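You operate a simulated robot arm through the tools that you are given. There is no shell and no other tool. Be economical: measure what you need, move in short steps, check, and stop when the job is done.

You are at the controls of a simulated robot arm. One attempt, no reset.

JOB
Jog the packer to HOME with the hand wheel.
Fine: close the lanes door, press RESET, black desk knob to JOG, blue lever to FREE, turn the wheel, lever back to HOLD.
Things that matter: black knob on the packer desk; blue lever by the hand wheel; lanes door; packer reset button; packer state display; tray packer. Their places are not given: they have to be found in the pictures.

Only the result counts: the job must be done as asked and must still hold three seconds after the hand-in. Knocking over, shifting, dropping, spilling or breaking anything else fails it.

ROBOT AND FRAMES
A 7-joint arm with a two-finger parallel gripper, fixed in place. Base frame: the origin is at the foot of the arm, x ahead of it, y to its left, z up. Readings come in m, degrees, newtons and seconds.
Its first joint turns from -166.0 to 166.0 degrees. Payload 4.4 kg.
Tool frame: the origin (TCP) lies between the finger pads and is the grasp point; the fingertips stand 0.023 m ahead of it; z points along the fingers, y is the line along which they close. Largest opening 0.094 m; finger width 0.038, thickness 0.01; the body of the gripper, 0.054 by 0.096 m, starts 0.039 m behind the TCP.
Orientation is that of the tool frame in the base frame, as [roll, pitch, yaw] about the fixed x, y, z axes, in that order (R = Rz(yaw) Ry(pitch) Rx(roll)). With the fingers straight down and closing along the base's y, the tool's x points along the base's -x, its y along +y and its z along -z.

CONTROLS
- The arm moves only by the tool send_rows. Its argument "commands" is text: rows parted by semicolons, each of 7 numbers parted by spaces: the gripper command, from -1 (fully open) to 1 (shut), values between in proportion, then the shift along the base's x, y, z in m, then the turn, a rotation vector about the base's x, y, z in degrees. In form: jaw dx dy dz ax ay az; .... A call has 1 to 12 rows; each row is the pose to reach, as a shift and turn from the pose commanded when the call began. Each row takes 0.2 s and may step no farther than 0.05 m and 8.6 degrees from the row before; otherwise, or with a gripper value out of range, the whole call is refused. Where a pose cannot be reached the arm comes as near as it can. A force on the tool above 40 N (or 10 N above the force at the start of the call, whichever is more), or a blocked arm, ends the call early, and 0.2 s more pass. Each finger travels about 0.072 m/s and halts on what it meets, pressing with about 34 N; the grip force reading is that of the motor and also rises with nothing between the fingers. The clock runs only during rows and for 0.2 s after the last one: add rows that repeat a pose to give the fingers time. It gives the time, the measured TCP pose, the force on the tool (base axes), the opening and the grip force at its end, in the units of the frame above (readings bear some noise), with the torque about the TCP (base axes, N m) and any sound that the robot's microphone picked up, and new pictures: "views" is both (left out), scene, wrist or none.
- Cameras (640 x 400 px; columns grow to the right, rows downward): "scene" is fixed at [0.0464, -0.6596, 1.3887]; the picture's right is [0.87, -0.49, 0.00], its down [-0.09, -0.15, -0.98] and it looks along [0.48, 0.86, -0.18] (base axes); focal length 342 px, centre (320, 200). "wrist" rides on the gripper at [0.086, 0.016, -0.074] in the tool frame; the picture's right is [-0.18, 0.98, 0.00], its down [-0.58, -0.11, -0.81] and it looks along [-0.79, -0.15, 0.59] (tool axes); focal length 243 px, centre (320, 200).
- probe_pixels(camera, pixels): for up to 12 pixels [column, row] of the newest picture of that camera ("zoom" is the newest enlarged one), the place [x, y, z] in the base frame of the surface seen there, good to about 0.002 m, but the place of the scene camera against the robot may be out by one fixed shift of up to 0.018 m in any direction. It takes no simulated time.
- close_up(camera, box): a new picture of the part [left, top, right, bottom] of that camera's present view, enlarged. It takes no simulated time.
- hand_in(): hands the job in; it is judged then, once.

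Work in short steps. Measure before you move; look again where a grasp or a placing could have gone wrong, and mend it. You have 80 turns and 200 pictures in all, those below and enlarged ones among them. Open the gripper and draw the arm clear of the work before you hand the job in, unless the task says otherwise; then end with one line.

The tools are called after "Call:" as name(argument=value, ...) on one line, values as JSON. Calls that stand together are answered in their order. send_rows: Moves the arm, as the interface text tells. Its arguments: {"type":"object","properties":{"commands":{"type":"string"},"views":{"type":"string","enum":["both","scene","wrist","none"]}},"required":["commands"]} The other tools are called the same way: probe_pixels (camera, pixels) gives the place of the surface under pixels of a picture; close_up (camera, box) takes an enlarged picture of a part of a camera's view; hand_in () hands the job in.

At the start:

```text
clock: 0.0
tcp_pos: [0.7439, 0.1558, 1.4772]
ee_rot: [180.0, 0.0, -179.9]
contact_force: [0.2, 0.3, -0.2]
ft_torque: [0.0, 0.01, 0.0]
opening: 0.094
grasp_force: 0.0
```

scene: 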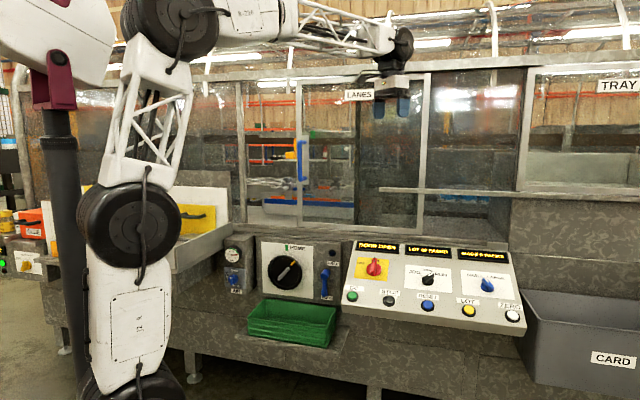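
wrist: 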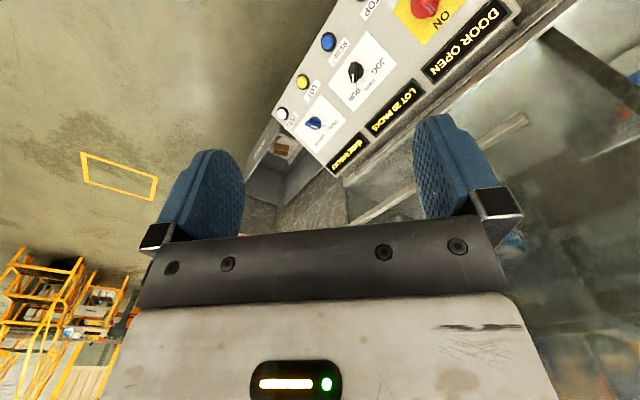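

I start by looking closely at the desk, the wheel area and the lanes door.

Call:
close_up(camera="scene", box=[335, 230, 535, 355])

Call:
close_up(camera="scene", box=[210, 225, 350, 312])

Call:
close_up(camera="scene", box=[220, 60, 540, 260])

Call:
probe_pixels(camera="scene", pixels=[[430, 279], [427, 304], [285, 272], [325, 283], [302, 160], [302, 140], [302, 180], [245, 150], [425, 150], [310, 265], [405, 265], [480, 190]])

```text
3.20 times, centred on (435, 292) of scene
```

zoom: 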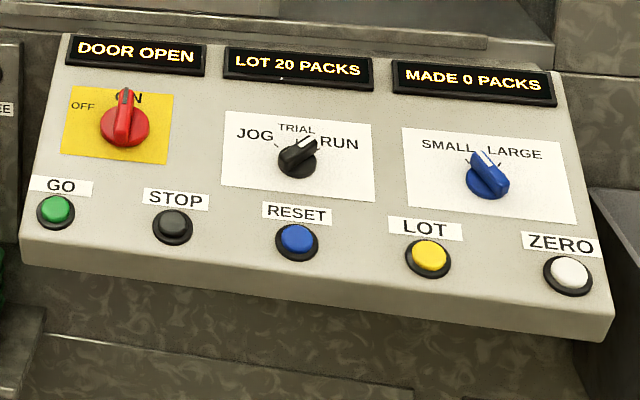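

```text
4.57 times, centred on (280, 268) of scene
```

zoom: 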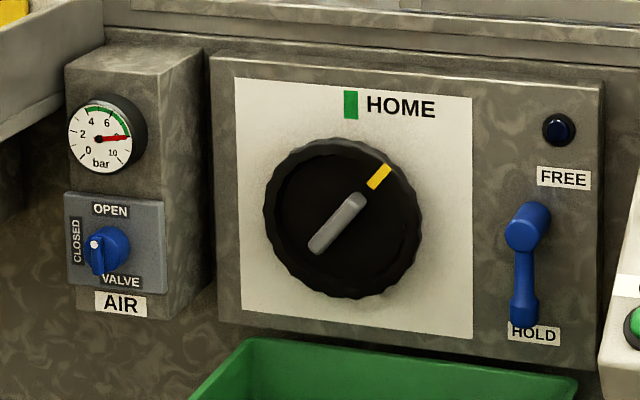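

```text
2.00 times, centred on (380, 160) of scene
```

zoom: 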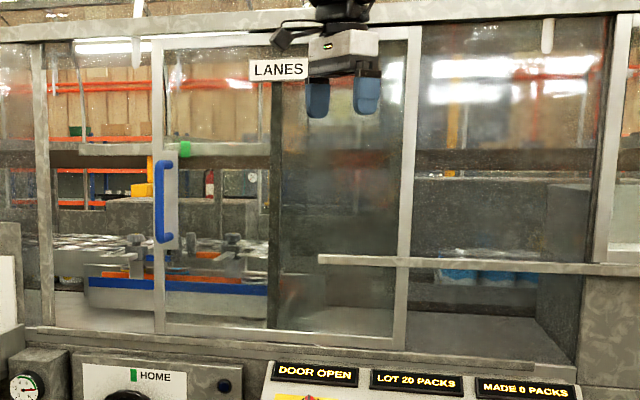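

```text
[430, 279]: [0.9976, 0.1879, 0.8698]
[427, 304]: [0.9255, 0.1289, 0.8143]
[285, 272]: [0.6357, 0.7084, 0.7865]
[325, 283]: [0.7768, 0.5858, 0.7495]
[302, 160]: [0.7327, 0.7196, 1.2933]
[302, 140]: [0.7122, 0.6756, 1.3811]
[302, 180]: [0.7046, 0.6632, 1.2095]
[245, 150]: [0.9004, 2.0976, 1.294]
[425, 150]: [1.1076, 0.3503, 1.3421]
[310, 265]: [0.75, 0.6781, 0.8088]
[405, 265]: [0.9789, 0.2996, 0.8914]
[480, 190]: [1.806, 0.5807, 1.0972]
```

Next I measure the door handle, the door plane, the wheel panel plane and the desk plane.

Call:
probe_pixels(camera="scene", pixels=[[304, 141], [304, 178], [299, 150], [299, 160], [306, 200], [425, 200], [242, 200], [360, 229], [300, 215], [242, 220], [410, 190], [355, 195]])

Call:
close_up(camera="scene", box=[225, 100, 365, 240])

Call:
close_up(camera="scene", box=[250, 236, 346, 302])

```text
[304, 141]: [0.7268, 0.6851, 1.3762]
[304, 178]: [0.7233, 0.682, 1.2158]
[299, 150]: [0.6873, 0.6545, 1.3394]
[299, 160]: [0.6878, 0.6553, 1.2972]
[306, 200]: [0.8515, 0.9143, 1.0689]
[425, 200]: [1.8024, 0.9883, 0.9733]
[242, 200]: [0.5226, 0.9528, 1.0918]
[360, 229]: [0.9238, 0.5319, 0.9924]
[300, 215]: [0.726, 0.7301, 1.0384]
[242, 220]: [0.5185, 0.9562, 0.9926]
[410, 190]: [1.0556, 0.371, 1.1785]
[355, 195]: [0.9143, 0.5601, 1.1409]
```

```text
2.86 times, centred on (295, 170) of scene
```

zoom: 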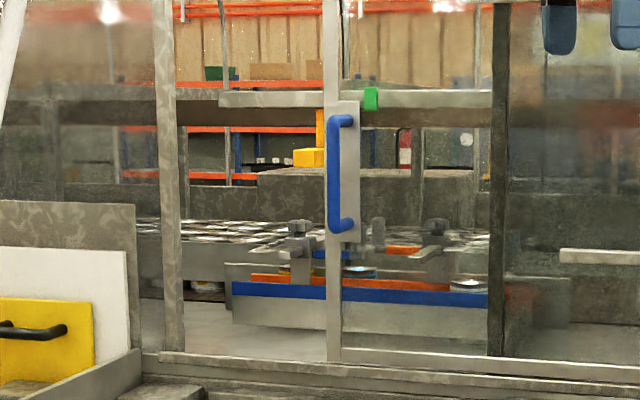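

```text
6.06 times, centred on (298, 269) of scene
```

zoom: 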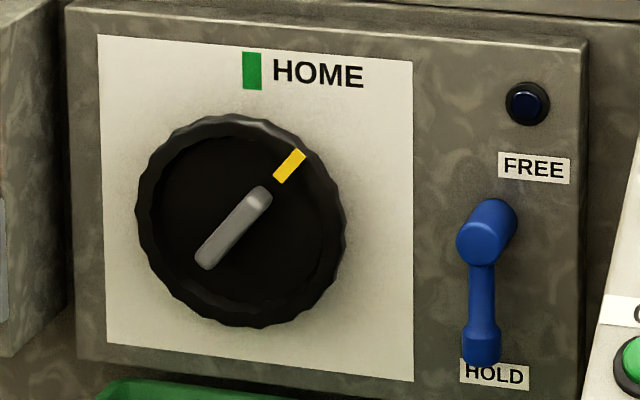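

The machine front runs along about (0.68,-0.73) in xy, and the door handle is near (0.69,0.655,1.30). The door has to slide left by about 0.3 m. First I yaw the tool 43° to face the front and move to a point in front of the handle.

Call:
send_rows(commands="-1 -0.0166 0.0397 -0.0187 0 0 4.3;-1 -0.0332 0.0794 -0.0374 0 0 8.6;-1 -0.0498 0.1191 -0.0561 0 0 12.9;-1 -0.0664 0.1588 -0.0748 0 0 17.2;-1 -0.083 0.1985 -0.0935 0 0 21.5;-1 -0.0996 0.2382 -0.1122 0 0 25.8;-1 -0.1162 0.2779 -0.1309 0 0 30.1;-1 -0.1328 0.3176 -0.1496 0 0 34.4;-1 -0.1494 0.3573 -0.1683 0 0 38.7;-1 -0.166 0.397 -0.187 0 0 43", views="none")

Call:
send_rows(commands="-1 0 0 0 5.46 -5.85 0;-1 0 0 0 10.91 -11.7 0;-1 0 0 0 16.37 -17.54 0;-1 0 0 0 21.8 -23.4 0;-1 0 0 0 27.3 -29.2 0;-1 0 0 0 32.7 -35.1 0;-1 0 0 0 38.2 -40.9 0;-1 0 0 0 43.6 -46.8 0;-1 0 0 0 49.1 -52.6 0;-1 0 0 0 54.6 -58.5 0;-1 0 0 0 61.4 -65.8 0")

```text
clock: 2.2
tcp_pos: [0.5784, 0.5542, 1.29]
ee_rot: [-180.0, 0.0, -137.0]
contact_force: [-0.7, 0.3, 0.4]
ft_torque: [0.0, -0.03, 0.0]
opening: 0.094
grasp_force: 0.1
```

```text
refused: row 11 steps farther than a row can; nothing moved
```

Moving the tool worked; the tilt call was refused because its last row stepped too far, so I repeat it with even steps.

Call:
send_rows(commands="-1 0 0 0 5.46 -5.85 0;-1 0 0 0 10.91 -11.7 0;-1 0 0 0 16.37 -17.54 0;-1 0 0 0 21.8 -23.4 0;-1 0 0 0 27.3 -29.2 0;-1 0 0 0 32.7 -35.1 0;-1 0 0 0 38.2 -40.9 0;-1 0 0 0 43.6 -46.8 0;-1 0 0 0 49.1 -52.6 0;-1 0 0 0 54.6 -58.5 0;-1 0 0 0 60 -64.3 0;-1 0 0 0 61.4 -65.8 0")

```text
clock: 4.8
tcp_pos: [0.5832, 0.5502, 1.2866]
ee_rot: [174.3, 82.5, -145.2]
contact_force: [-3.1, -3.2, 8.0]
ft_torque: [-0.38, 0.3, 0.03]
opening: 0.0939
grasp_force: 0.0
out of reach, approached as far as the arm can: row 11, 12
```

scene: 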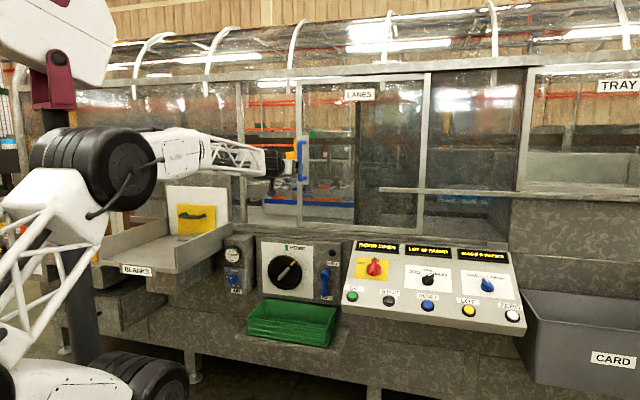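
wrist: 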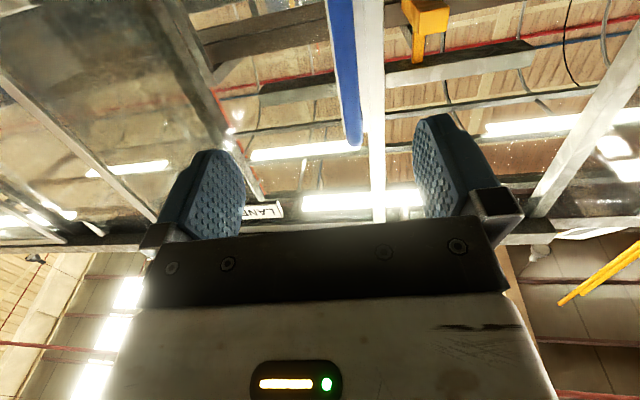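

The wrist reaches a limit at about 82° tilt. I back the tilt off by 10° and measure the handle with the wrist camera (blue bar at about (345,90) to (357,140)).

Call:
send_rows(commands="-1 0 0 0 -3.41 3.66 0;-1 0 0 0 -8.2 8.77 0;-1 0 0 0 -8.2 8.77 0")

```text
clock: 5.6
tcp_pos: [0.5817, 0.5471, 1.2917]
ee_rot: [-177.6, 71.0, -137.1]
contact_force: [-0.2, -0.9, 2.6]
ft_torque: [-0.08, 0.12, -0.01]
opening: 0.0941
grasp_force: 0.1
```

scene: 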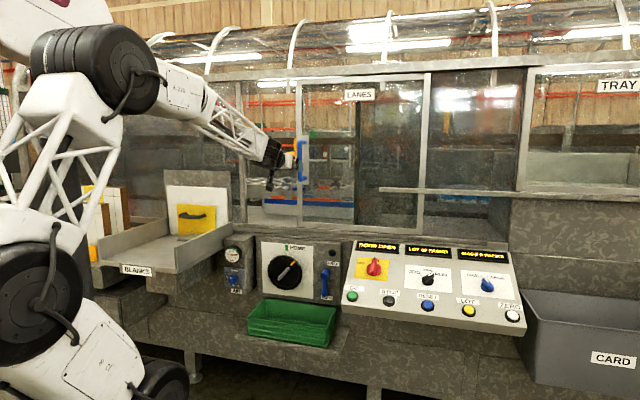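
wrist: 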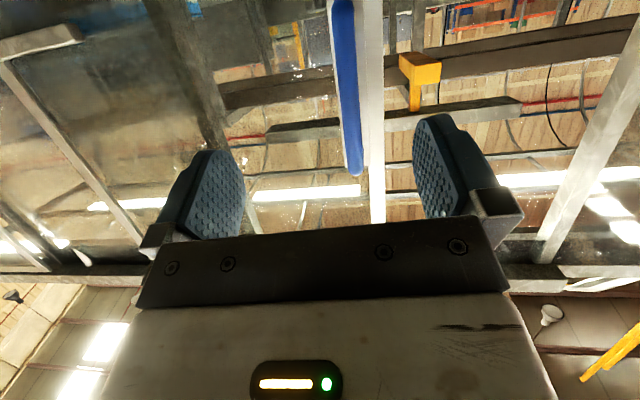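

Now at 71° tilt. I probe the handle and frame from both cameras to get the scene camera offset.

Call:
probe_pixels(camera="wrist", pixels=[[341, 20], [347, 90], [353, 150], [354, 170], [370, 100], [376, 200], [376, 60]])

Call:
probe_pixels(camera="scene", pixels=[[303, 141], [299, 143], [299, 160], [299, 175], [304, 179], [245, 220], [302, 222], [302, 120], [246, 180], [238, 180]])

Call:
close_up(camera="scene", box=[225, 70, 365, 240])

```text
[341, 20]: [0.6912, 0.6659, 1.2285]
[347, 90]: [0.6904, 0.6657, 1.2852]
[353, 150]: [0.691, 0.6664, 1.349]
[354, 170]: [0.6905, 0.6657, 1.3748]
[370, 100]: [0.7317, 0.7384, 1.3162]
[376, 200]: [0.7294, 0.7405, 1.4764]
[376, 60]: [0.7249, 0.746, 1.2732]
```

```text
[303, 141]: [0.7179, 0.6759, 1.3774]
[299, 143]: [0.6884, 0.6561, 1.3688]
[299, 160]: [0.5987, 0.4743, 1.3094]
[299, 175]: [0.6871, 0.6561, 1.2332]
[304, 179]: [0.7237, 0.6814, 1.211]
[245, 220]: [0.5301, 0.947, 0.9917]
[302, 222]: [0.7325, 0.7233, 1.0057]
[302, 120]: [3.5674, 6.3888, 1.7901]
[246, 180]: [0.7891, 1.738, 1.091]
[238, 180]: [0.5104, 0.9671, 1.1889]
```

```text
2.35 times, centred on (295, 155) of scene
```

zoom: 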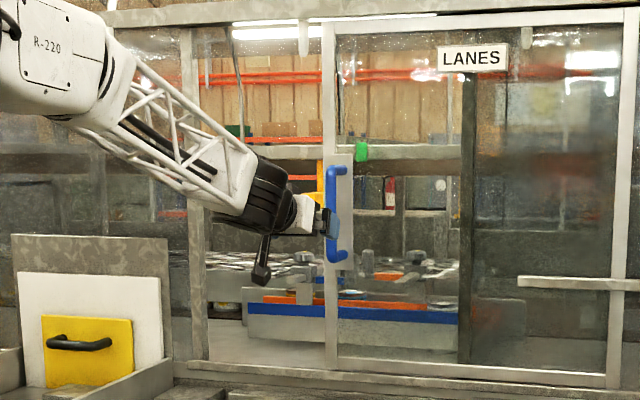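

The wrist camera puts the handle bar centre at about (0.697,0.672) with z from 1.21 to 1.38. I line up sideways, advance so the fingers straddle the bar, then part-close loosely.

Call:
send_rows(commands="-1 -0.009 0.0095 0 0 0 0;-1 0.02 0.037 0 0 0 0;-1 0.05 0.065 0 0 0 0;-1 0.08 0.094 0 0 0 0;-1 0.113 0.125 0 0 0 0;0 0.113 0.125 0 0 0 0;0.2 0.113 0.125 0 0 0 0;0.2 0.113 0.125 0 0 0 0")

```text
clock: 7.4
tcp_pos: [0.6943, 0.6726, 1.2886]
ee_rot: [-177.6, 70.8, -136.8]
contact_force: [0.0, -0.5, 0.0]
ft_torque: [-0.01, -0.01, 0.03]
opening: 0.0376
grasp_force: 0.0
```

scene: 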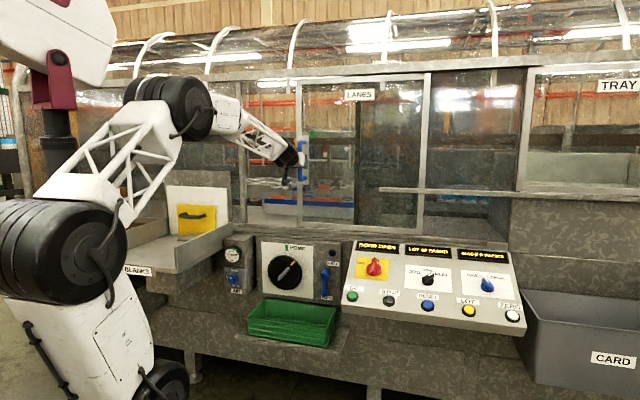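
wrist: 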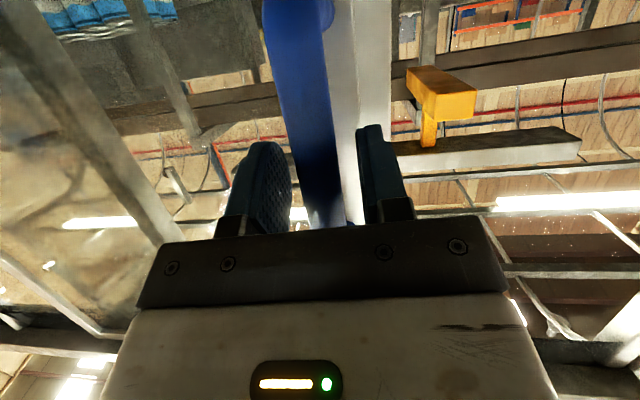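

The bar is between the fingers at (310,130). I slide the door left along (-0.69,0.724) for 0.24 m.

Call:
send_rows(commands="0.2 -0.0207 0.0217 0 0 0 0;0.2 -0.0414 0.0434 0 0 0 0;0.2 -0.0621 0.0651 0 0 0 0;0.2 -0.0828 0.0868 0 0 0 0;0.2 -0.1035 0.1085 0 0 0 0;0.2 -0.1242 0.1302 0 0 0 0;0.2 -0.1449 0.1519 0 0 0 0;0.2 -0.1656 0.1736 0 0 0 0")

```text
clock: 9.2
tcp_pos: [0.5289, 0.8452, 1.2874]
ee_rot: [-177.6, 70.8, -137.0]
contact_force: [-0.4, -0.1, -0.1]
ft_torque: [0.02, -0.02, 0.01]
opening: 0.0377
grasp_force: 0.1
```

scene: 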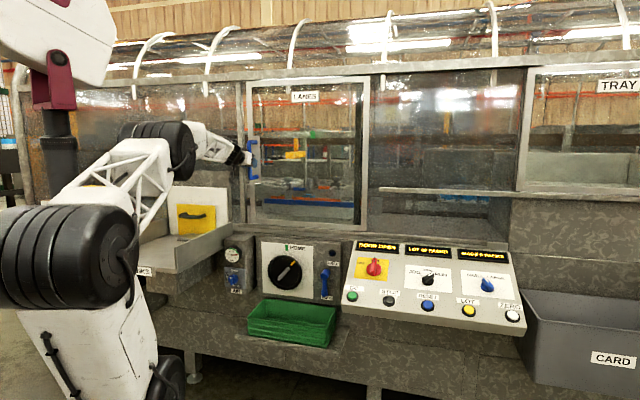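
wrist: 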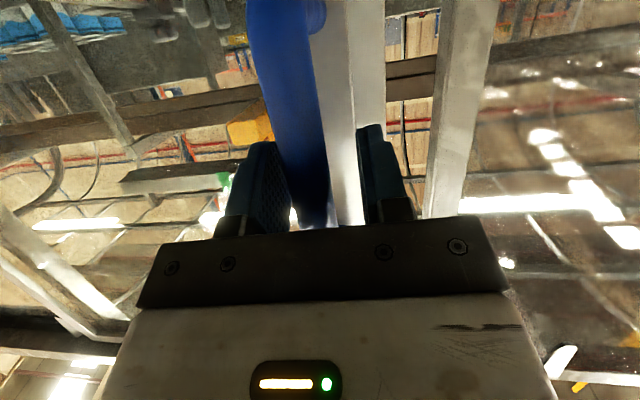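

The door follows, with a gap of a few cm to the post (wrist px 385–440). I push on until it meets the stop.

Call:
send_rows(commands="0.2 -0.0138 0.0145 0 0 0 0;0.2 -0.0276 0.029 0 0 0 0;0.2 -0.0345 0.0362 0 0 0 0;0.2 -0.0414 0.0434 0 0 0 0;0.2 -0.0483 0.0507 0 0 0 0;0.2 -0.0552 0.0579 0 0 0 0")

Call:
close_up(camera="scene", box=[335, 230, 535, 355])

```text
clock: 10.4
tcp_pos: [0.4865, 0.8918, 1.2886]
ee_rot: [-177.8, 70.7, -137.5]
contact_force: [16.3, -29.5, -1.3]
ft_torque: [0.38, 0.69, -0.02]
opening: 0.0517
grasp_force: 16.7
stopped in row 5: the force on the tool passed its limit at 45 N (the readings are from after the stop); the commanded pose is now the measured one
```

scene: 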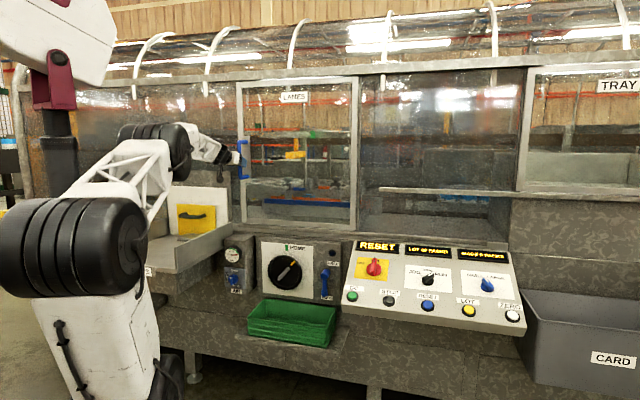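
wrist: 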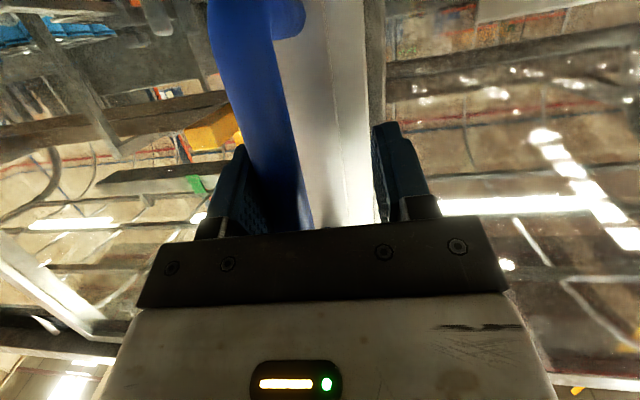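

```text
3.20 times, centred on (435, 292) of scene
```

zoom: 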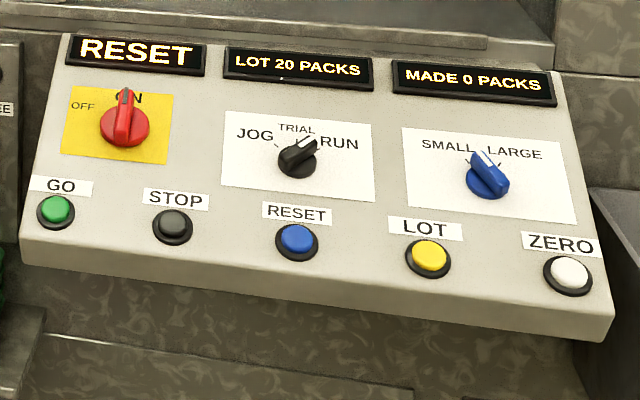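

The door is shut and the display reads RESET. I ease off, open and back out, and probe the desk plane.

Call:
send_rows(commands="0.2 0.007 -0.007 0 0 0 0;-1 0.007 -0.007 0 0 0 0;-1 0.007 -0.007 0 0 0 0;-1 -0.022 -0.035 0 0 0 0;-1 -0.051 -0.063 0 0 0 0;-1 -0.08 -0.091 0 0 0 0;-1 -0.109 -0.119 0 0 0 0;-1 -0.138 -0.147 0 0 0 0")

Call:
probe_pixels(camera="zoom", pixels=[[300, 240], [300, 158], [297, 140], [240, 180], [360, 190], [240, 120], [360, 240], [240, 245], [125, 130], [122, 100], [296, 290], [55, 210]])

```text
clock: 12.2
tcp_pos: [0.3489, 0.7461, 1.2864]
ee_rot: [-177.4, 70.7, -137.2]
contact_force: [-0.6, -0.8, -0.5]
ft_torque: [-0.02, -0.03, -0.03]
opening: 0.0941
grasp_force: 0.0
```

scene: 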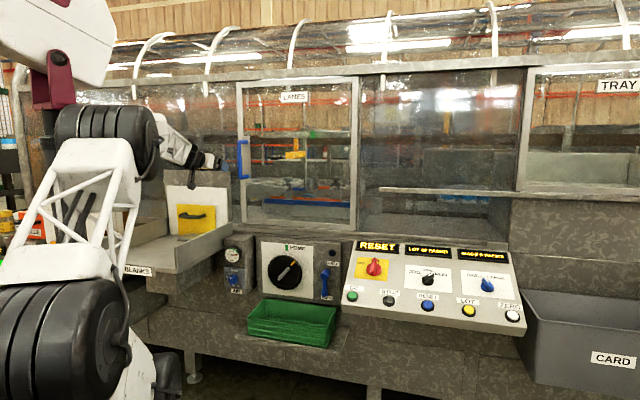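
wrist: 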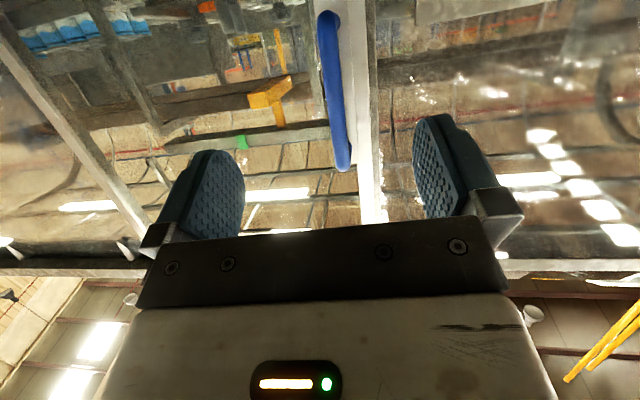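

```text
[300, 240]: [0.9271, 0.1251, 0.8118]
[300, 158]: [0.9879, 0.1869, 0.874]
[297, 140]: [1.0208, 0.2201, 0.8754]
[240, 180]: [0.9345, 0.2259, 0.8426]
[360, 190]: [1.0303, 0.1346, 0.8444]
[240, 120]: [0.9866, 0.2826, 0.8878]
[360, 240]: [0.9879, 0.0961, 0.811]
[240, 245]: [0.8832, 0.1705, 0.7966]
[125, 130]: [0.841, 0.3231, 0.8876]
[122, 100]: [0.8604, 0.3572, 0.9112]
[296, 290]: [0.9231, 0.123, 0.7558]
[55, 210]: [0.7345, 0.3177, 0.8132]
```

The desk slopes about 31° and the door stays shut. I travel to a hover over the RESET button (about (0.927,0.125,0.812)) while tilting the tool back by 40° to be normal to the desk.

Call:
send_rows(commands="-1 0.026 -0.0345 -0.0125 -2.3 2.41 0;-1 0.052 -0.069 -0.025 -4.6 4.83 0;-1 0.078 -0.1035 -0.0375 -6.9 7.24 0;-1 0.104 -0.138 -0.05 -9.2 9.65 0;-1 0.13 -0.1725 -0.0625 -11.5 12.07 0;-1 0.156 -0.207 -0.075 -13.8 14.48 0;-1 0.182 -0.2415 -0.0875 -16.1 16.9 0;-1 0.208 -0.276 -0.1 -18.4 19.3 0;-1 0.234 -0.3105 -0.1125 -20.7 21.7 0;-1 0.26 -0.345 -0.125 -23 24.1 0;-1 0.286 -0.3795 -0.1375 -25.3 26.5 0;-1 0.312 -0.414 -0.15 -27.6 28.96 0", views="none")

Call:
send_rows(commands="-1 0.0224 -0.0291 -0.0189 0 0 0;-1 0.0448 -0.0582 -0.0378 0 0 0;-1 0.0672 -0.0873 -0.0567 0 0 0;-1 0.0896 -0.1164 -0.0756 0 0 0;-1 0.112 -0.1455 -0.0945 0 0 0;-1 0.1344 -0.1746 -0.1134 0 0 0;-1 0.1568 -0.2037 -0.1323 0 0 0;-1 0.1792 -0.2328 -0.1512 0 0 0;-1 0.202 -0.262 -0.17 0 0 0")

```text
clock: 14.8
tcp_pos: [0.6593, 0.3325, 1.1384]
ee_rot: [-177.1, 30.7, -136.7]
contact_force: [-0.9, -0.4, 0.3]
ft_torque: [-0.02, 0.01, -0.02]
opening: 0.094
grasp_force: 0.0
```

```text
clock: 16.8
tcp_pos: [0.8625, 0.0715, 0.9685]
ee_rot: [-176.9, 30.8, -136.7]
contact_force: [-0.2, -0.9, -0.3]
ft_torque: [0.03, 0.04, 0.05]
opening: 0.0943
grasp_force: 0.2
```

scene: 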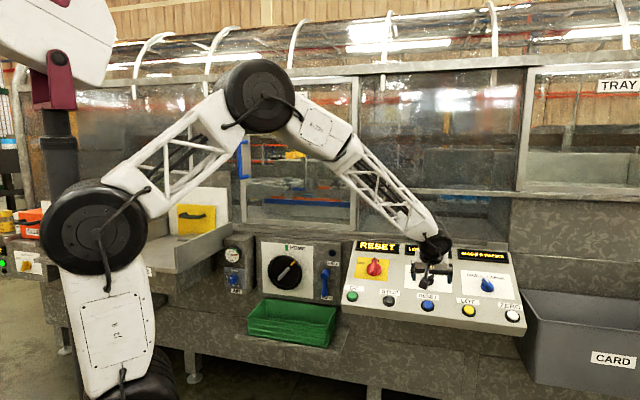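
wrist: 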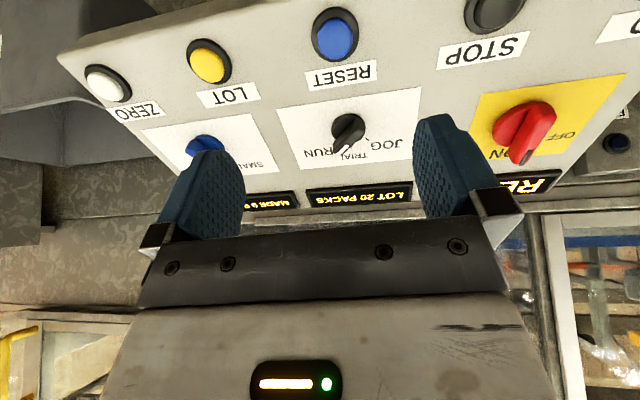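

The wrist camera sees RESET at (336,37) and the black knob at (348,130). I probe both plus the desk surface.

Call:
probe_pixels(camera="wrist", pixels=[[334, 37], [312, 57], [358, 60], [346, 127], [349, 121], [344, 140], [340, 153], [290, 110], [400, 95], [305, 165], [400, 165], [335, 124]])

Call:
close_up(camera="wrist", box=[270, 0, 430, 200])

```text
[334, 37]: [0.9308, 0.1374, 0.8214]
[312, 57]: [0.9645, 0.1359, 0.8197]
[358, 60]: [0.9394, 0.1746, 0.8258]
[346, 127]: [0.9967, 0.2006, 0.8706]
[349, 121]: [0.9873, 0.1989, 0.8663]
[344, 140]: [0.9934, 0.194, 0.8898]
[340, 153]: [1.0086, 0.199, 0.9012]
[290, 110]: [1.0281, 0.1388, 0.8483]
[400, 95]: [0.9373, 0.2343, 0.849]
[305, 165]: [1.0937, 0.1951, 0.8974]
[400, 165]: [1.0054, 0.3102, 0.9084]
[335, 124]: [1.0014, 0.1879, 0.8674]
```

```text
2.00 times, centred on (350, 100) of wrist
```

zoom: 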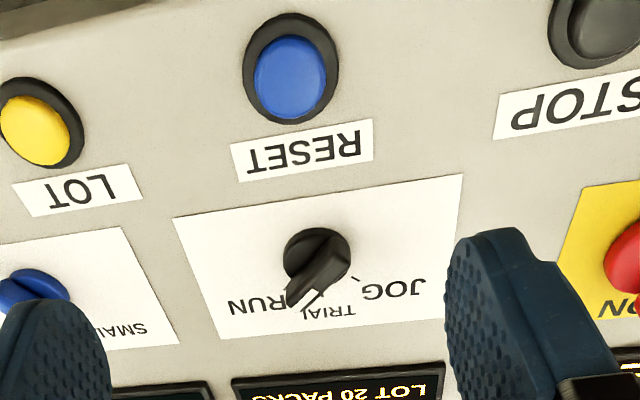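

RESET cap is at (0.931,0.137,0.821). I correct the 3° roll error, close the fingers and move to 3 cm off the button.

Call:
send_rows(commands="1 0.012 0.012 -0.026 1.1 0.9 0.85;1 0.025 0.024 -0.051 2.18 1.8 1.7;1 0.037 0.036 -0.077 2.18 1.8 1.7;1 0.0485 0.0471 -0.1017 2.18 1.8 1.7;1 0.0485 0.0471 -0.1017 2.18 1.8 1.7")

```text
clock: 18.0
tcp_pos: [0.9102, 0.117, 0.8656]
ee_rot: [179.7, 30.9, -136.7]
contact_force: [-0.7, -0.8, -1.1]
ft_torque: [-0.01, -0.02, -0.03]
opening: 0.0002
grasp_force: 33.8
```

scene: 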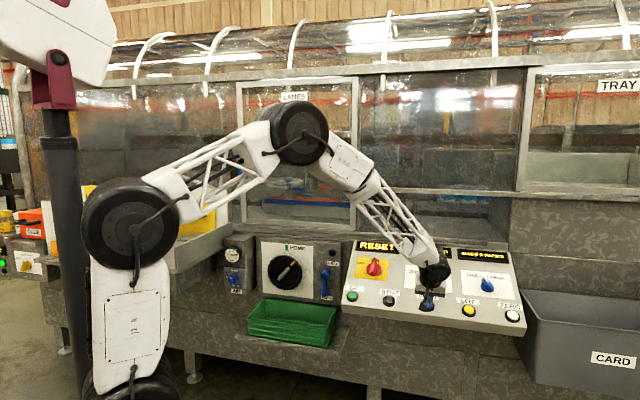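
wrist: 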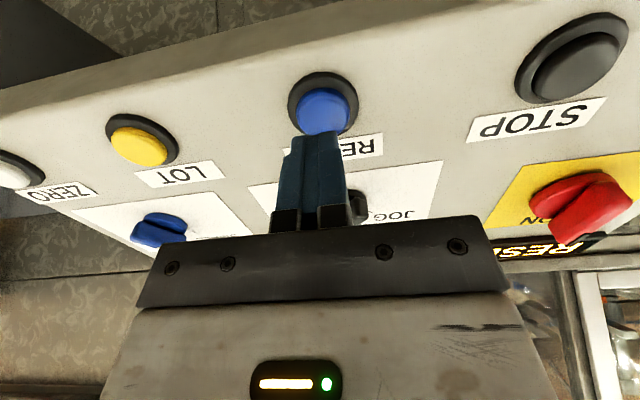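

The fingertips line up with the blue button at (323,108). I press along the desk normal.

Call:
send_rows(commands="1 0.0074 0.0071 -0.0171 0 0 0;1 0.0112 0.0107 -0.0257 0 0 0;1 0.013 0.0124 -0.03 0 0 0;1 0.0149 0.0142 -0.0343 0 0 0;1 0.0149 0.0142 -0.0343 0 0 0;1 0.0074 0.0071 -0.0171 0 0 0;1 -0.0074 -0.0071 0.0171 0 0 0;1 -0.0186 -0.0178 0.0428 0 0 0")

Call:
close_up(camera="scene", box=[335, 230, 535, 355])

```text
clock: 19.8
tcp_pos: [0.891, 0.0993, 0.91]
ee_rot: [179.7, 30.9, -136.8]
contact_force: [-1.1, -0.7, -0.1]
ft_torque: [0.02, -0.01, -0.01]
opening: 0.0
grasp_force: 33.9
heard: click
```

scene: 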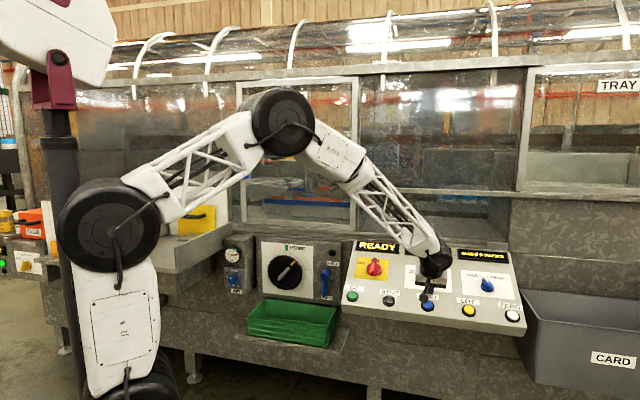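
wrist: 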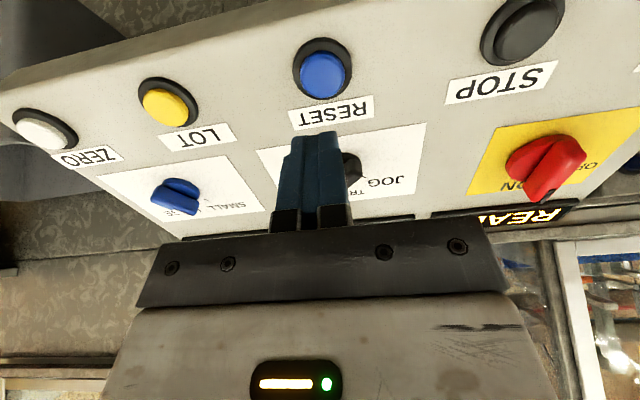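

```text
3.20 times, centred on (435, 292) of scene
```

zoom: 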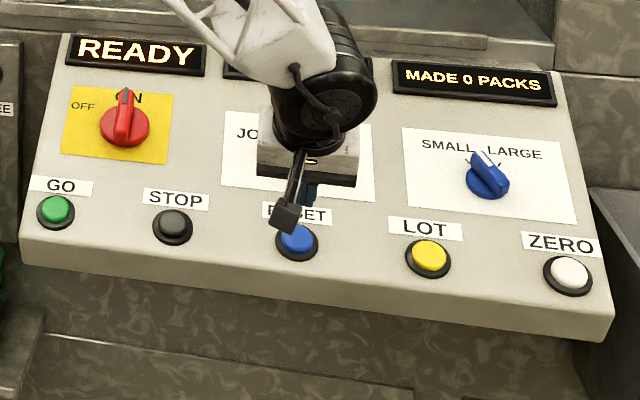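

The display reads READY. Next the black knob, which points to RUN: I open, rise above it and turn the gripper 45° clockwise to match its bar.

Call:
send_rows(commands="-1 0.005 0.005 0.025 2.79 2.66 -6.43;-1 0.017 0.015 0.034 5.58 5.33 -12.86;-1 0.029 0.026 0.043 8.37 7.99 -19.3;-1 0.041 0.037 0.052 11.16 10.65 -25.7;-1 0.053 0.048 0.061 13.95 13.3 -32.1;-1 0.064 0.058 0.068 16.7 16 -38.6")

Call:
close_up(camera="wrist", box=[220, 20, 460, 220])

```text
clock: 21.2
tcp_pos: [0.956, 0.1566, 0.9765]
ee_rot: [156.7, 21.1, 173.8]
contact_force: [0.5, -0.4, -0.5]
ft_torque: [0.04, 0.0, -0.01]
opening: 0.0939
grasp_force: 0.0
```

scene: 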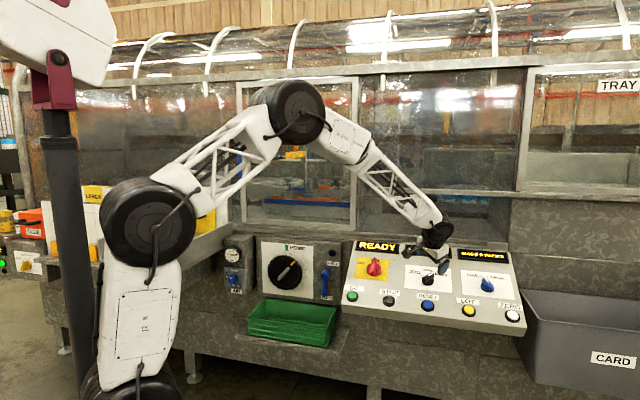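
wrist: 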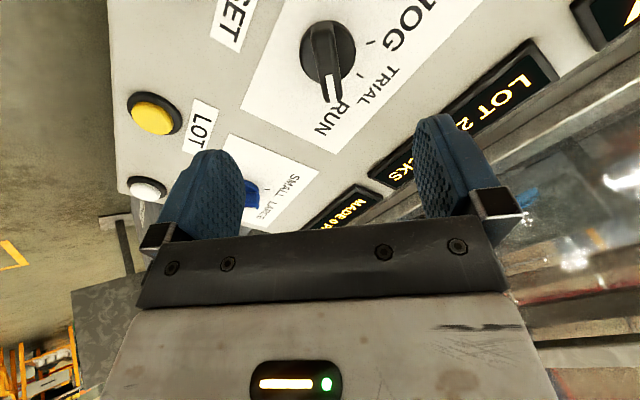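

```text
2.00 times, centred on (340, 120) of wrist
```

zoom: 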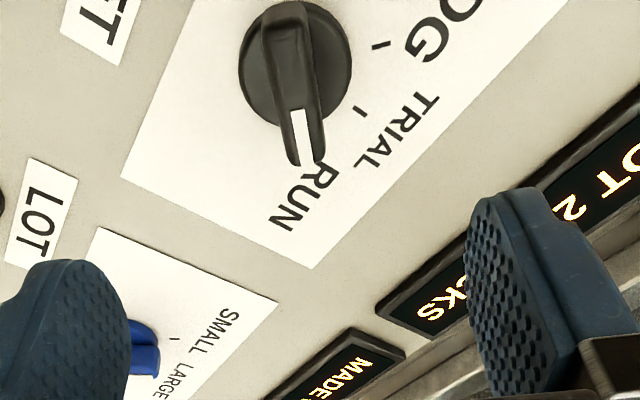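

The bar is now aligned with the finger plane. I probe the knob bar's top and base and the panel around it.

Call:
probe_pixels(camera="zoom", pixels=[[285, 15], [290, 60], [296, 100], [303, 130], [252, 75], [345, 60], [220, 120], [400, 130], [380, 45], [360, 110], [310, 80], [272, 80]])

```text
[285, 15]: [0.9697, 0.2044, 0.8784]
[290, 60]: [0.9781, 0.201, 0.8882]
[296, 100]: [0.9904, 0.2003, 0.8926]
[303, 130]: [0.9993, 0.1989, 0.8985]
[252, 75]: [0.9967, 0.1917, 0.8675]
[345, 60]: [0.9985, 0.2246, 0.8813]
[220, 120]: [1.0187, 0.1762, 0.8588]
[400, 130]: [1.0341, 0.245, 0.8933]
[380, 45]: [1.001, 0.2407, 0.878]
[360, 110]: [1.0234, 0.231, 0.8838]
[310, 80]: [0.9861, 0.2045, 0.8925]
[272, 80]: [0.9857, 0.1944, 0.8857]
```

The knob bar's top centre is (0.987,0.201,0.890), about 30 mm above the panel. I shift sideways, descend until the tips are about 14 mm above the panel, and close on the bar.

Call:
send_rows(commands="-1 -0.0067 0.0084 0.0004 0 0 0;-1 0.0084 0.0229 -0.0343 0 0 0;-1 0.0211 0.0349 -0.0634 0 0 0;-1 0.0284 0.0419 -0.0805 0 0 0;0.2 0.0284 0.0419 -0.0805 0 0 0;0.9 0.0284 0.0419 -0.0805 0 0 0;0.9 0.0284 0.0419 -0.0805 0 0 0;0.9 0.0284 0.0419 -0.0805 0 0 0")

```text
clock: 23.0
tcp_pos: [0.9829, 0.1976, 0.8947]
ee_rot: [156.9, 21.1, 174.0]
contact_force: [2.9, -38.5, -7.2]
ft_torque: [-1.26, -0.76, 1.08]
opening: 0.0164
grasp_force: 45.3
```

scene: 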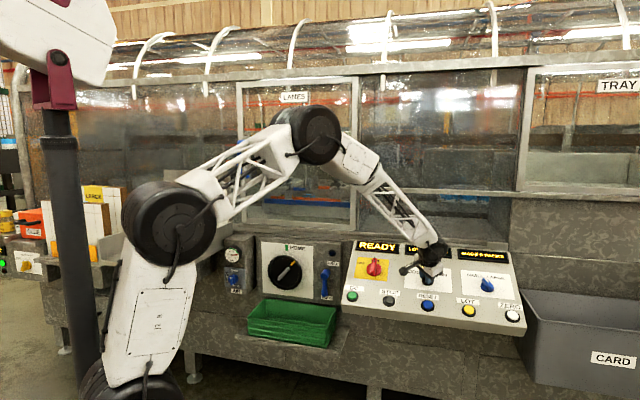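
wrist: 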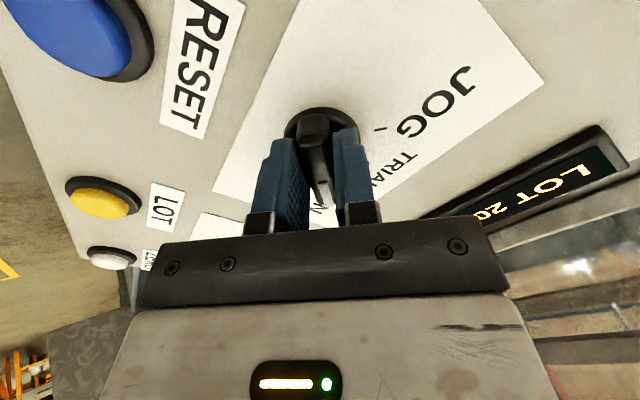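

It is gripped (opening 16 mm) but with a side force of -38 N along the closing axis, so I shift that way by 3–4 mm to centre.

Call:
send_rows(commands="0.9 0.0001 -0.0019 -0.0007 0 0 0;0.9 0.0002 -0.0037 -0.0015 0 0 0;0.9 0.0002 -0.0037 -0.0015 0 0 0", views="wrist")

Call:
close_up(camera="wrist", box=[220, 70, 420, 230])

```text
clock: 23.8
tcp_pos: [0.9835, 0.1969, 0.8955]
ee_rot: [156.8, 21.2, 174.0]
contact_force: [-5.1, 1.1, 3.0]
ft_torque: [-0.89, -0.3, 1.48]
opening: 0.0163
grasp_force: 44.9
```

wrist: 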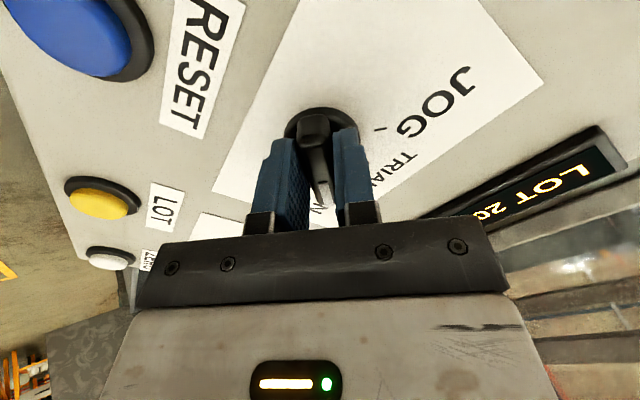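

```text
2.50 times, centred on (320, 150) of wrist
```

zoom: 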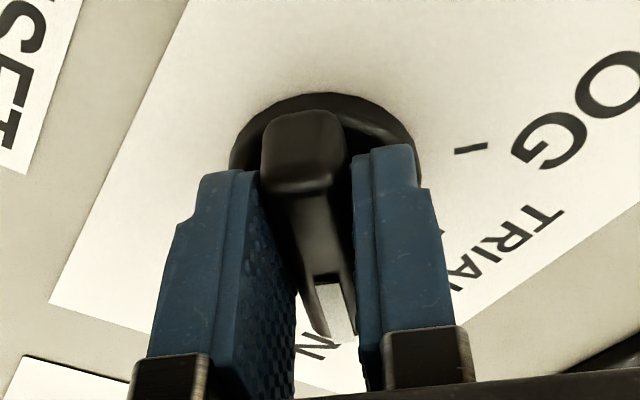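

Balanced now. I turn about the desk normal counter-clockwise 90° toward JOG.

Call:
send_rows(commands="0.9 0 0 0 -2.79 -2.66 6.43;0.9 0 0 0 -5.58 -5.33 12.86;0.9 0 0 0 -8.37 -7.99 19.28;0.9 0 0 0 -11.16 -10.65 25.7;0.9 0 0 0 -13.95 -13.31 32.1;0.9 0 0 0 -16.74 -15.98 38.6;0.9 0 0 0 -19.5 -18.6 45;0.9 0 0 0 -22.3 -21.3 51.4;0.9 0 0 0 -25.1 -24 57.8;0.9 0 0 0 -27.9 -26.6 64.3;0.9 0 0 0 -30.7 -29.3 70.7;0.9 0 0 0 -33.5 -31.95 77.1")

Call:
close_up(camera="wrist", box=[220, 70, 420, 230])

Call:
close_up(camera="scene", box=[335, 230, 535, 355])

```text
clock: 25.3
tcp_pos: [0.9861, 0.1932, 0.896]
ee_rot: [-178.3, 30.8, -133.1]
contact_force: [11.3, -6.3, -3.0]
ft_torque: [0.27, 0.54, 0.22]
opening: 0.0162
grasp_force: 44.8
stopped in row 7: the force on the tool passed its limit at 43 N (the readings are from after the stop); the commanded pose is now the measured one
```

scene: 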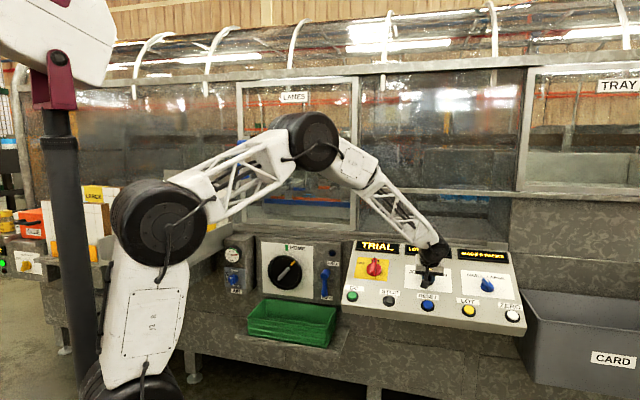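
wrist: 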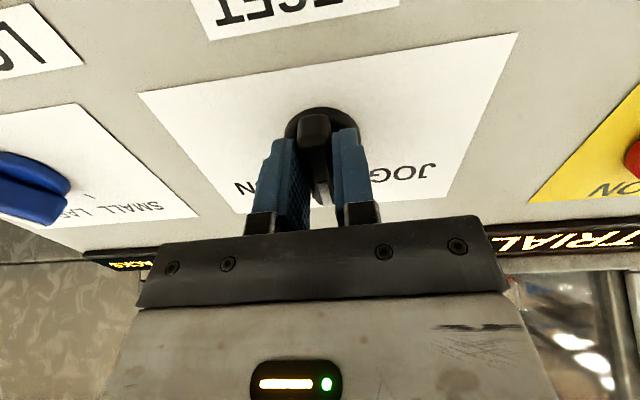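

```text
2.50 times, centred on (320, 150) of wrist
```

zoom: 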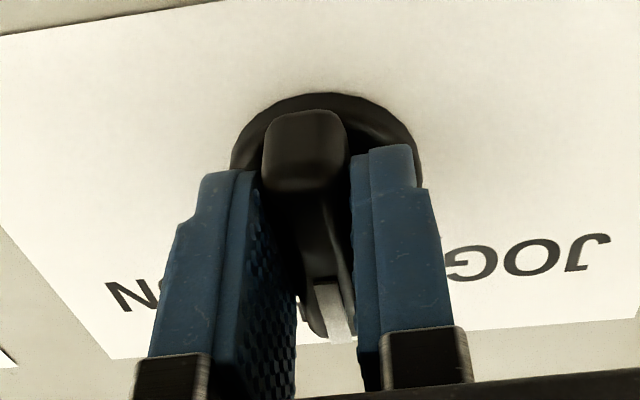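

```text
3.20 times, centred on (435, 292) of scene
```

zoom: 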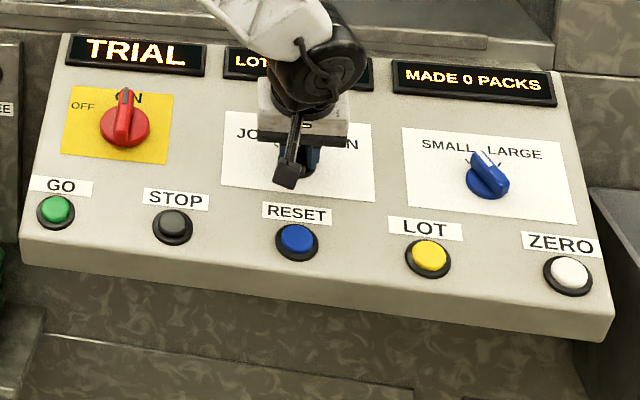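

The display reads TRIAL, so it is halfway. The TCP sits about 6 mm off the knob axis, so I add an arc correction and turn another 45°.

Call:
send_rows(commands="0.9 0.0007 -0.0003 0.0001 -2.79 -2.66 6.43;0.9 0.0014 -0.0005 0.0003 -5.58 -5.33 12.86;0.9 0.0021 -0.0006 0.0006 -8.37 -7.99 19.28;0.9 0.0028 -0.0006 0.0009 -11.16 -10.65 25.7;0.9 0.0035 -0.0005 0.0012 -13.95 -13.31 32.1;0.9 0.0042 -0.0004 0.0016 -16.74 -15.98 38.6")

Call:
close_up(camera="scene", box=[335, 230, 535, 355])

```text
clock: 26.9
tcp_pos: [0.9899, 0.1932, 0.8961]
ee_rot: [-156.0, 20.3, -84.3]
contact_force: [-0.8, -8.8, 1.3]
ft_torque: [0.62, 1.24, -1.2]
opening: 0.0167
grasp_force: 44.7
stopped in row 6: the force on the tool passed its limit at 41 N (the readings are from after the stop); the commanded pose is now the measured one
```

scene: 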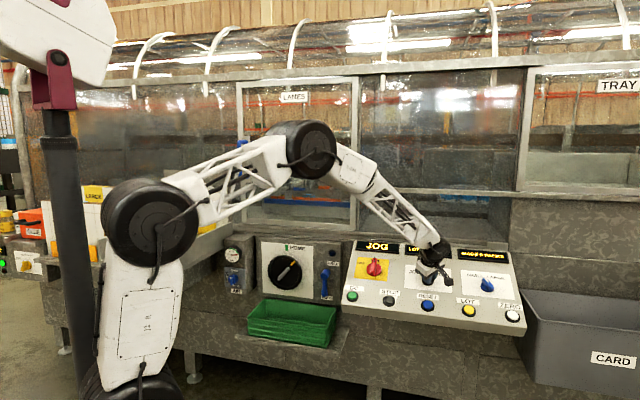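
wrist: 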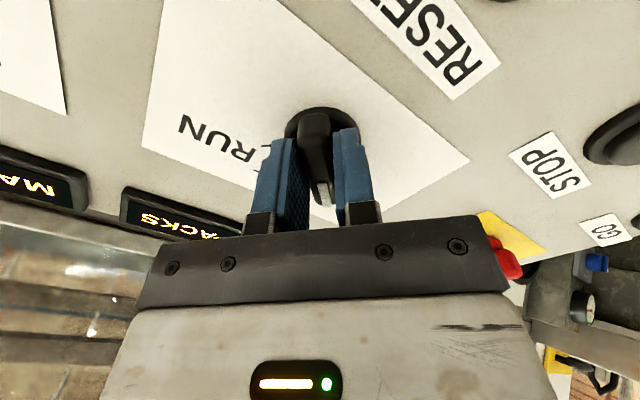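

```text
3.20 times, centred on (435, 292) of scene
```

zoom: 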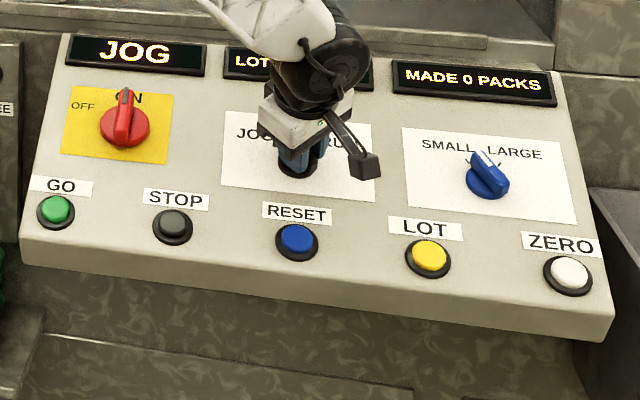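

The display reads JOG. I release, lift off along the desk normal, and probe the wheel panel from the scene camera.

Call:
send_rows(commands="0 0 0 0 0 0 0;-0.5 0 0 0 0 0 0;-0.5 -0.013 -0.0124 0.03 0 0 0;-0.5 -0.0298 -0.0284 0.0686 0 0 0;-0.5 -0.0465 -0.0444 0.107 0 0 0;-0.5 -0.06 -0.058 0.145 0 0 0")

Call:
close_up(camera="scene", box=[240, 232, 352, 302])

Call:
probe_pixels(camera="zoom", pixels=[[100, 60], [430, 80], [430, 320], [100, 300], [510, 190], [495, 200], [490, 300], [490, 320], [470, 300], [585, 60], [220, 60], [270, 190]])

Call:
probe_pixels(camera="scene", pixels=[[270, 301], [335, 308], [255, 312], [330, 342], [300, 304], [345, 240]])

```text
clock: 28.3
tcp_pos: [0.9287, 0.1359, 1.0395]
ee_rot: [-156.2, 20.1, -84.3]
contact_force: [-0.4, -0.1, -0.1]
ft_torque: [0.0, -0.01, 0.02]
opening: 0.0706
grasp_force: 0.0
```

scene: 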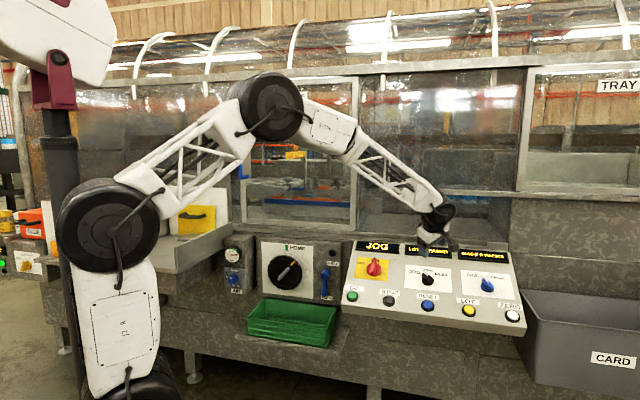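
wrist: 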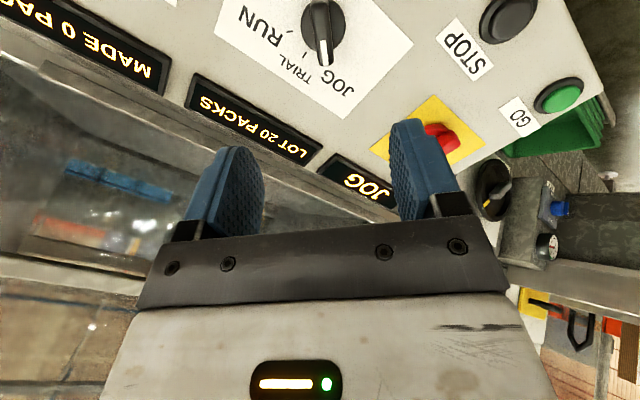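

```text
5.71 times, centred on (296, 267) of scene
```

zoom: 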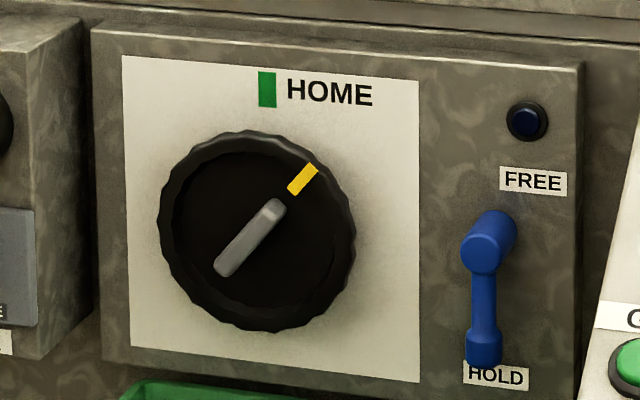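

```text
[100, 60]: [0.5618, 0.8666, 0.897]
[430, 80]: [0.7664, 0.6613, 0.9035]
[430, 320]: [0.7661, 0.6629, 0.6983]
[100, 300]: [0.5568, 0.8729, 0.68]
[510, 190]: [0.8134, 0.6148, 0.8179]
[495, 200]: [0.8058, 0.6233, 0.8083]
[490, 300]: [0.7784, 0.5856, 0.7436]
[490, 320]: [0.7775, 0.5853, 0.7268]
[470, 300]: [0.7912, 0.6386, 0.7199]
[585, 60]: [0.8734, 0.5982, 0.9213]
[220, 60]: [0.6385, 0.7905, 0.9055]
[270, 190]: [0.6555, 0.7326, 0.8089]
```

```text
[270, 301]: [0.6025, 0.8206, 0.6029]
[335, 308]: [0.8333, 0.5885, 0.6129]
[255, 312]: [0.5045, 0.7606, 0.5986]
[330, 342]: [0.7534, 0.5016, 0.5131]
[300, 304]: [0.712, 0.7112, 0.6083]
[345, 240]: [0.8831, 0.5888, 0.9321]
```

Knob at JOG and released. I move in front of the wheel/lever panel, undoing the 47° roll, then tilting so the wrist camera looks level at the panel.

Call:
send_rows(commands="-0.5 -0.0266 0.032 -0.008 2.92 2.78 -6.72;-0.5 -0.0532 0.064 -0.016 5.83 5.57 -13.43;-0.5 -0.0798 0.096 -0.024 8.75 8.35 -20.15;-0.5 -0.1064 0.128 -0.032 11.67 11.13 -26.9;-0.5 -0.133 0.16 -0.04 14.6 13.9 -33.6;-0.5 -0.1596 0.192 -0.048 17.5 16.7 -40.3;-0.5 -0.1862 0.224 -0.056 17.5 16.7 -40.3;-0.5 -0.2128 0.256 -0.064 17.5 16.7 -40.3", views="none")

Call:
send_rows(commands="-0.5 -0.021 0.0256 -0.031 1.94 -2.02 0;-0.5 -0.042 0.0512 -0.062 3.88 -4.04 0;-0.5 -0.064 0.0768 -0.093 5.8 -6.1 0;-0.5 -0.085 0.102 -0.124 7.8 -8.1 0;-0.5 -0.106 0.128 -0.155 9.7 -10.1 0")

```text
clock: 30.1
tcp_pos: [0.7165, 0.391, 0.978]
ee_rot: [-179.6, 30.9, -135.5]
contact_force: [-0.4, 0.2, 0.6]
ft_torque: [-0.05, -0.01, -0.03]
opening: 0.0704
grasp_force: 0.1
```

```text
clock: 31.3
tcp_pos: [0.6117, 0.5187, 0.823]
ee_rot: [-179.4, 45.1, -135.4]
contact_force: [0.0, -0.5, -0.6]
ft_torque: [-0.01, 0.02, 0.0]
opening: 0.0706
grasp_force: 0.1
```

scene: 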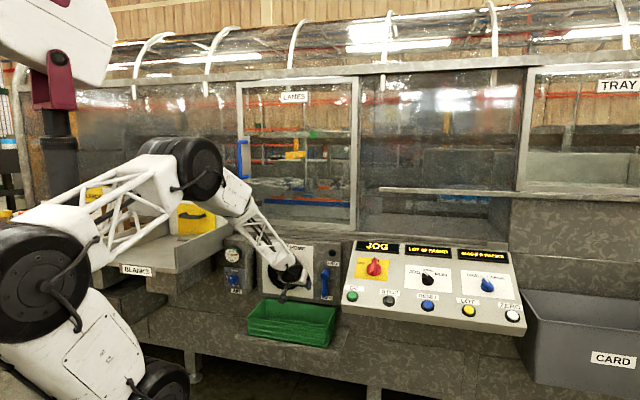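
wrist: 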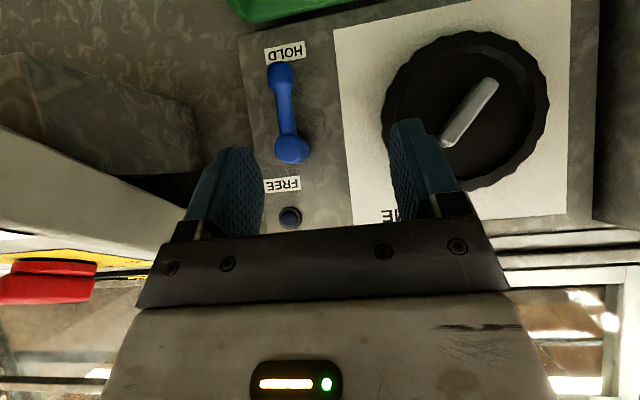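

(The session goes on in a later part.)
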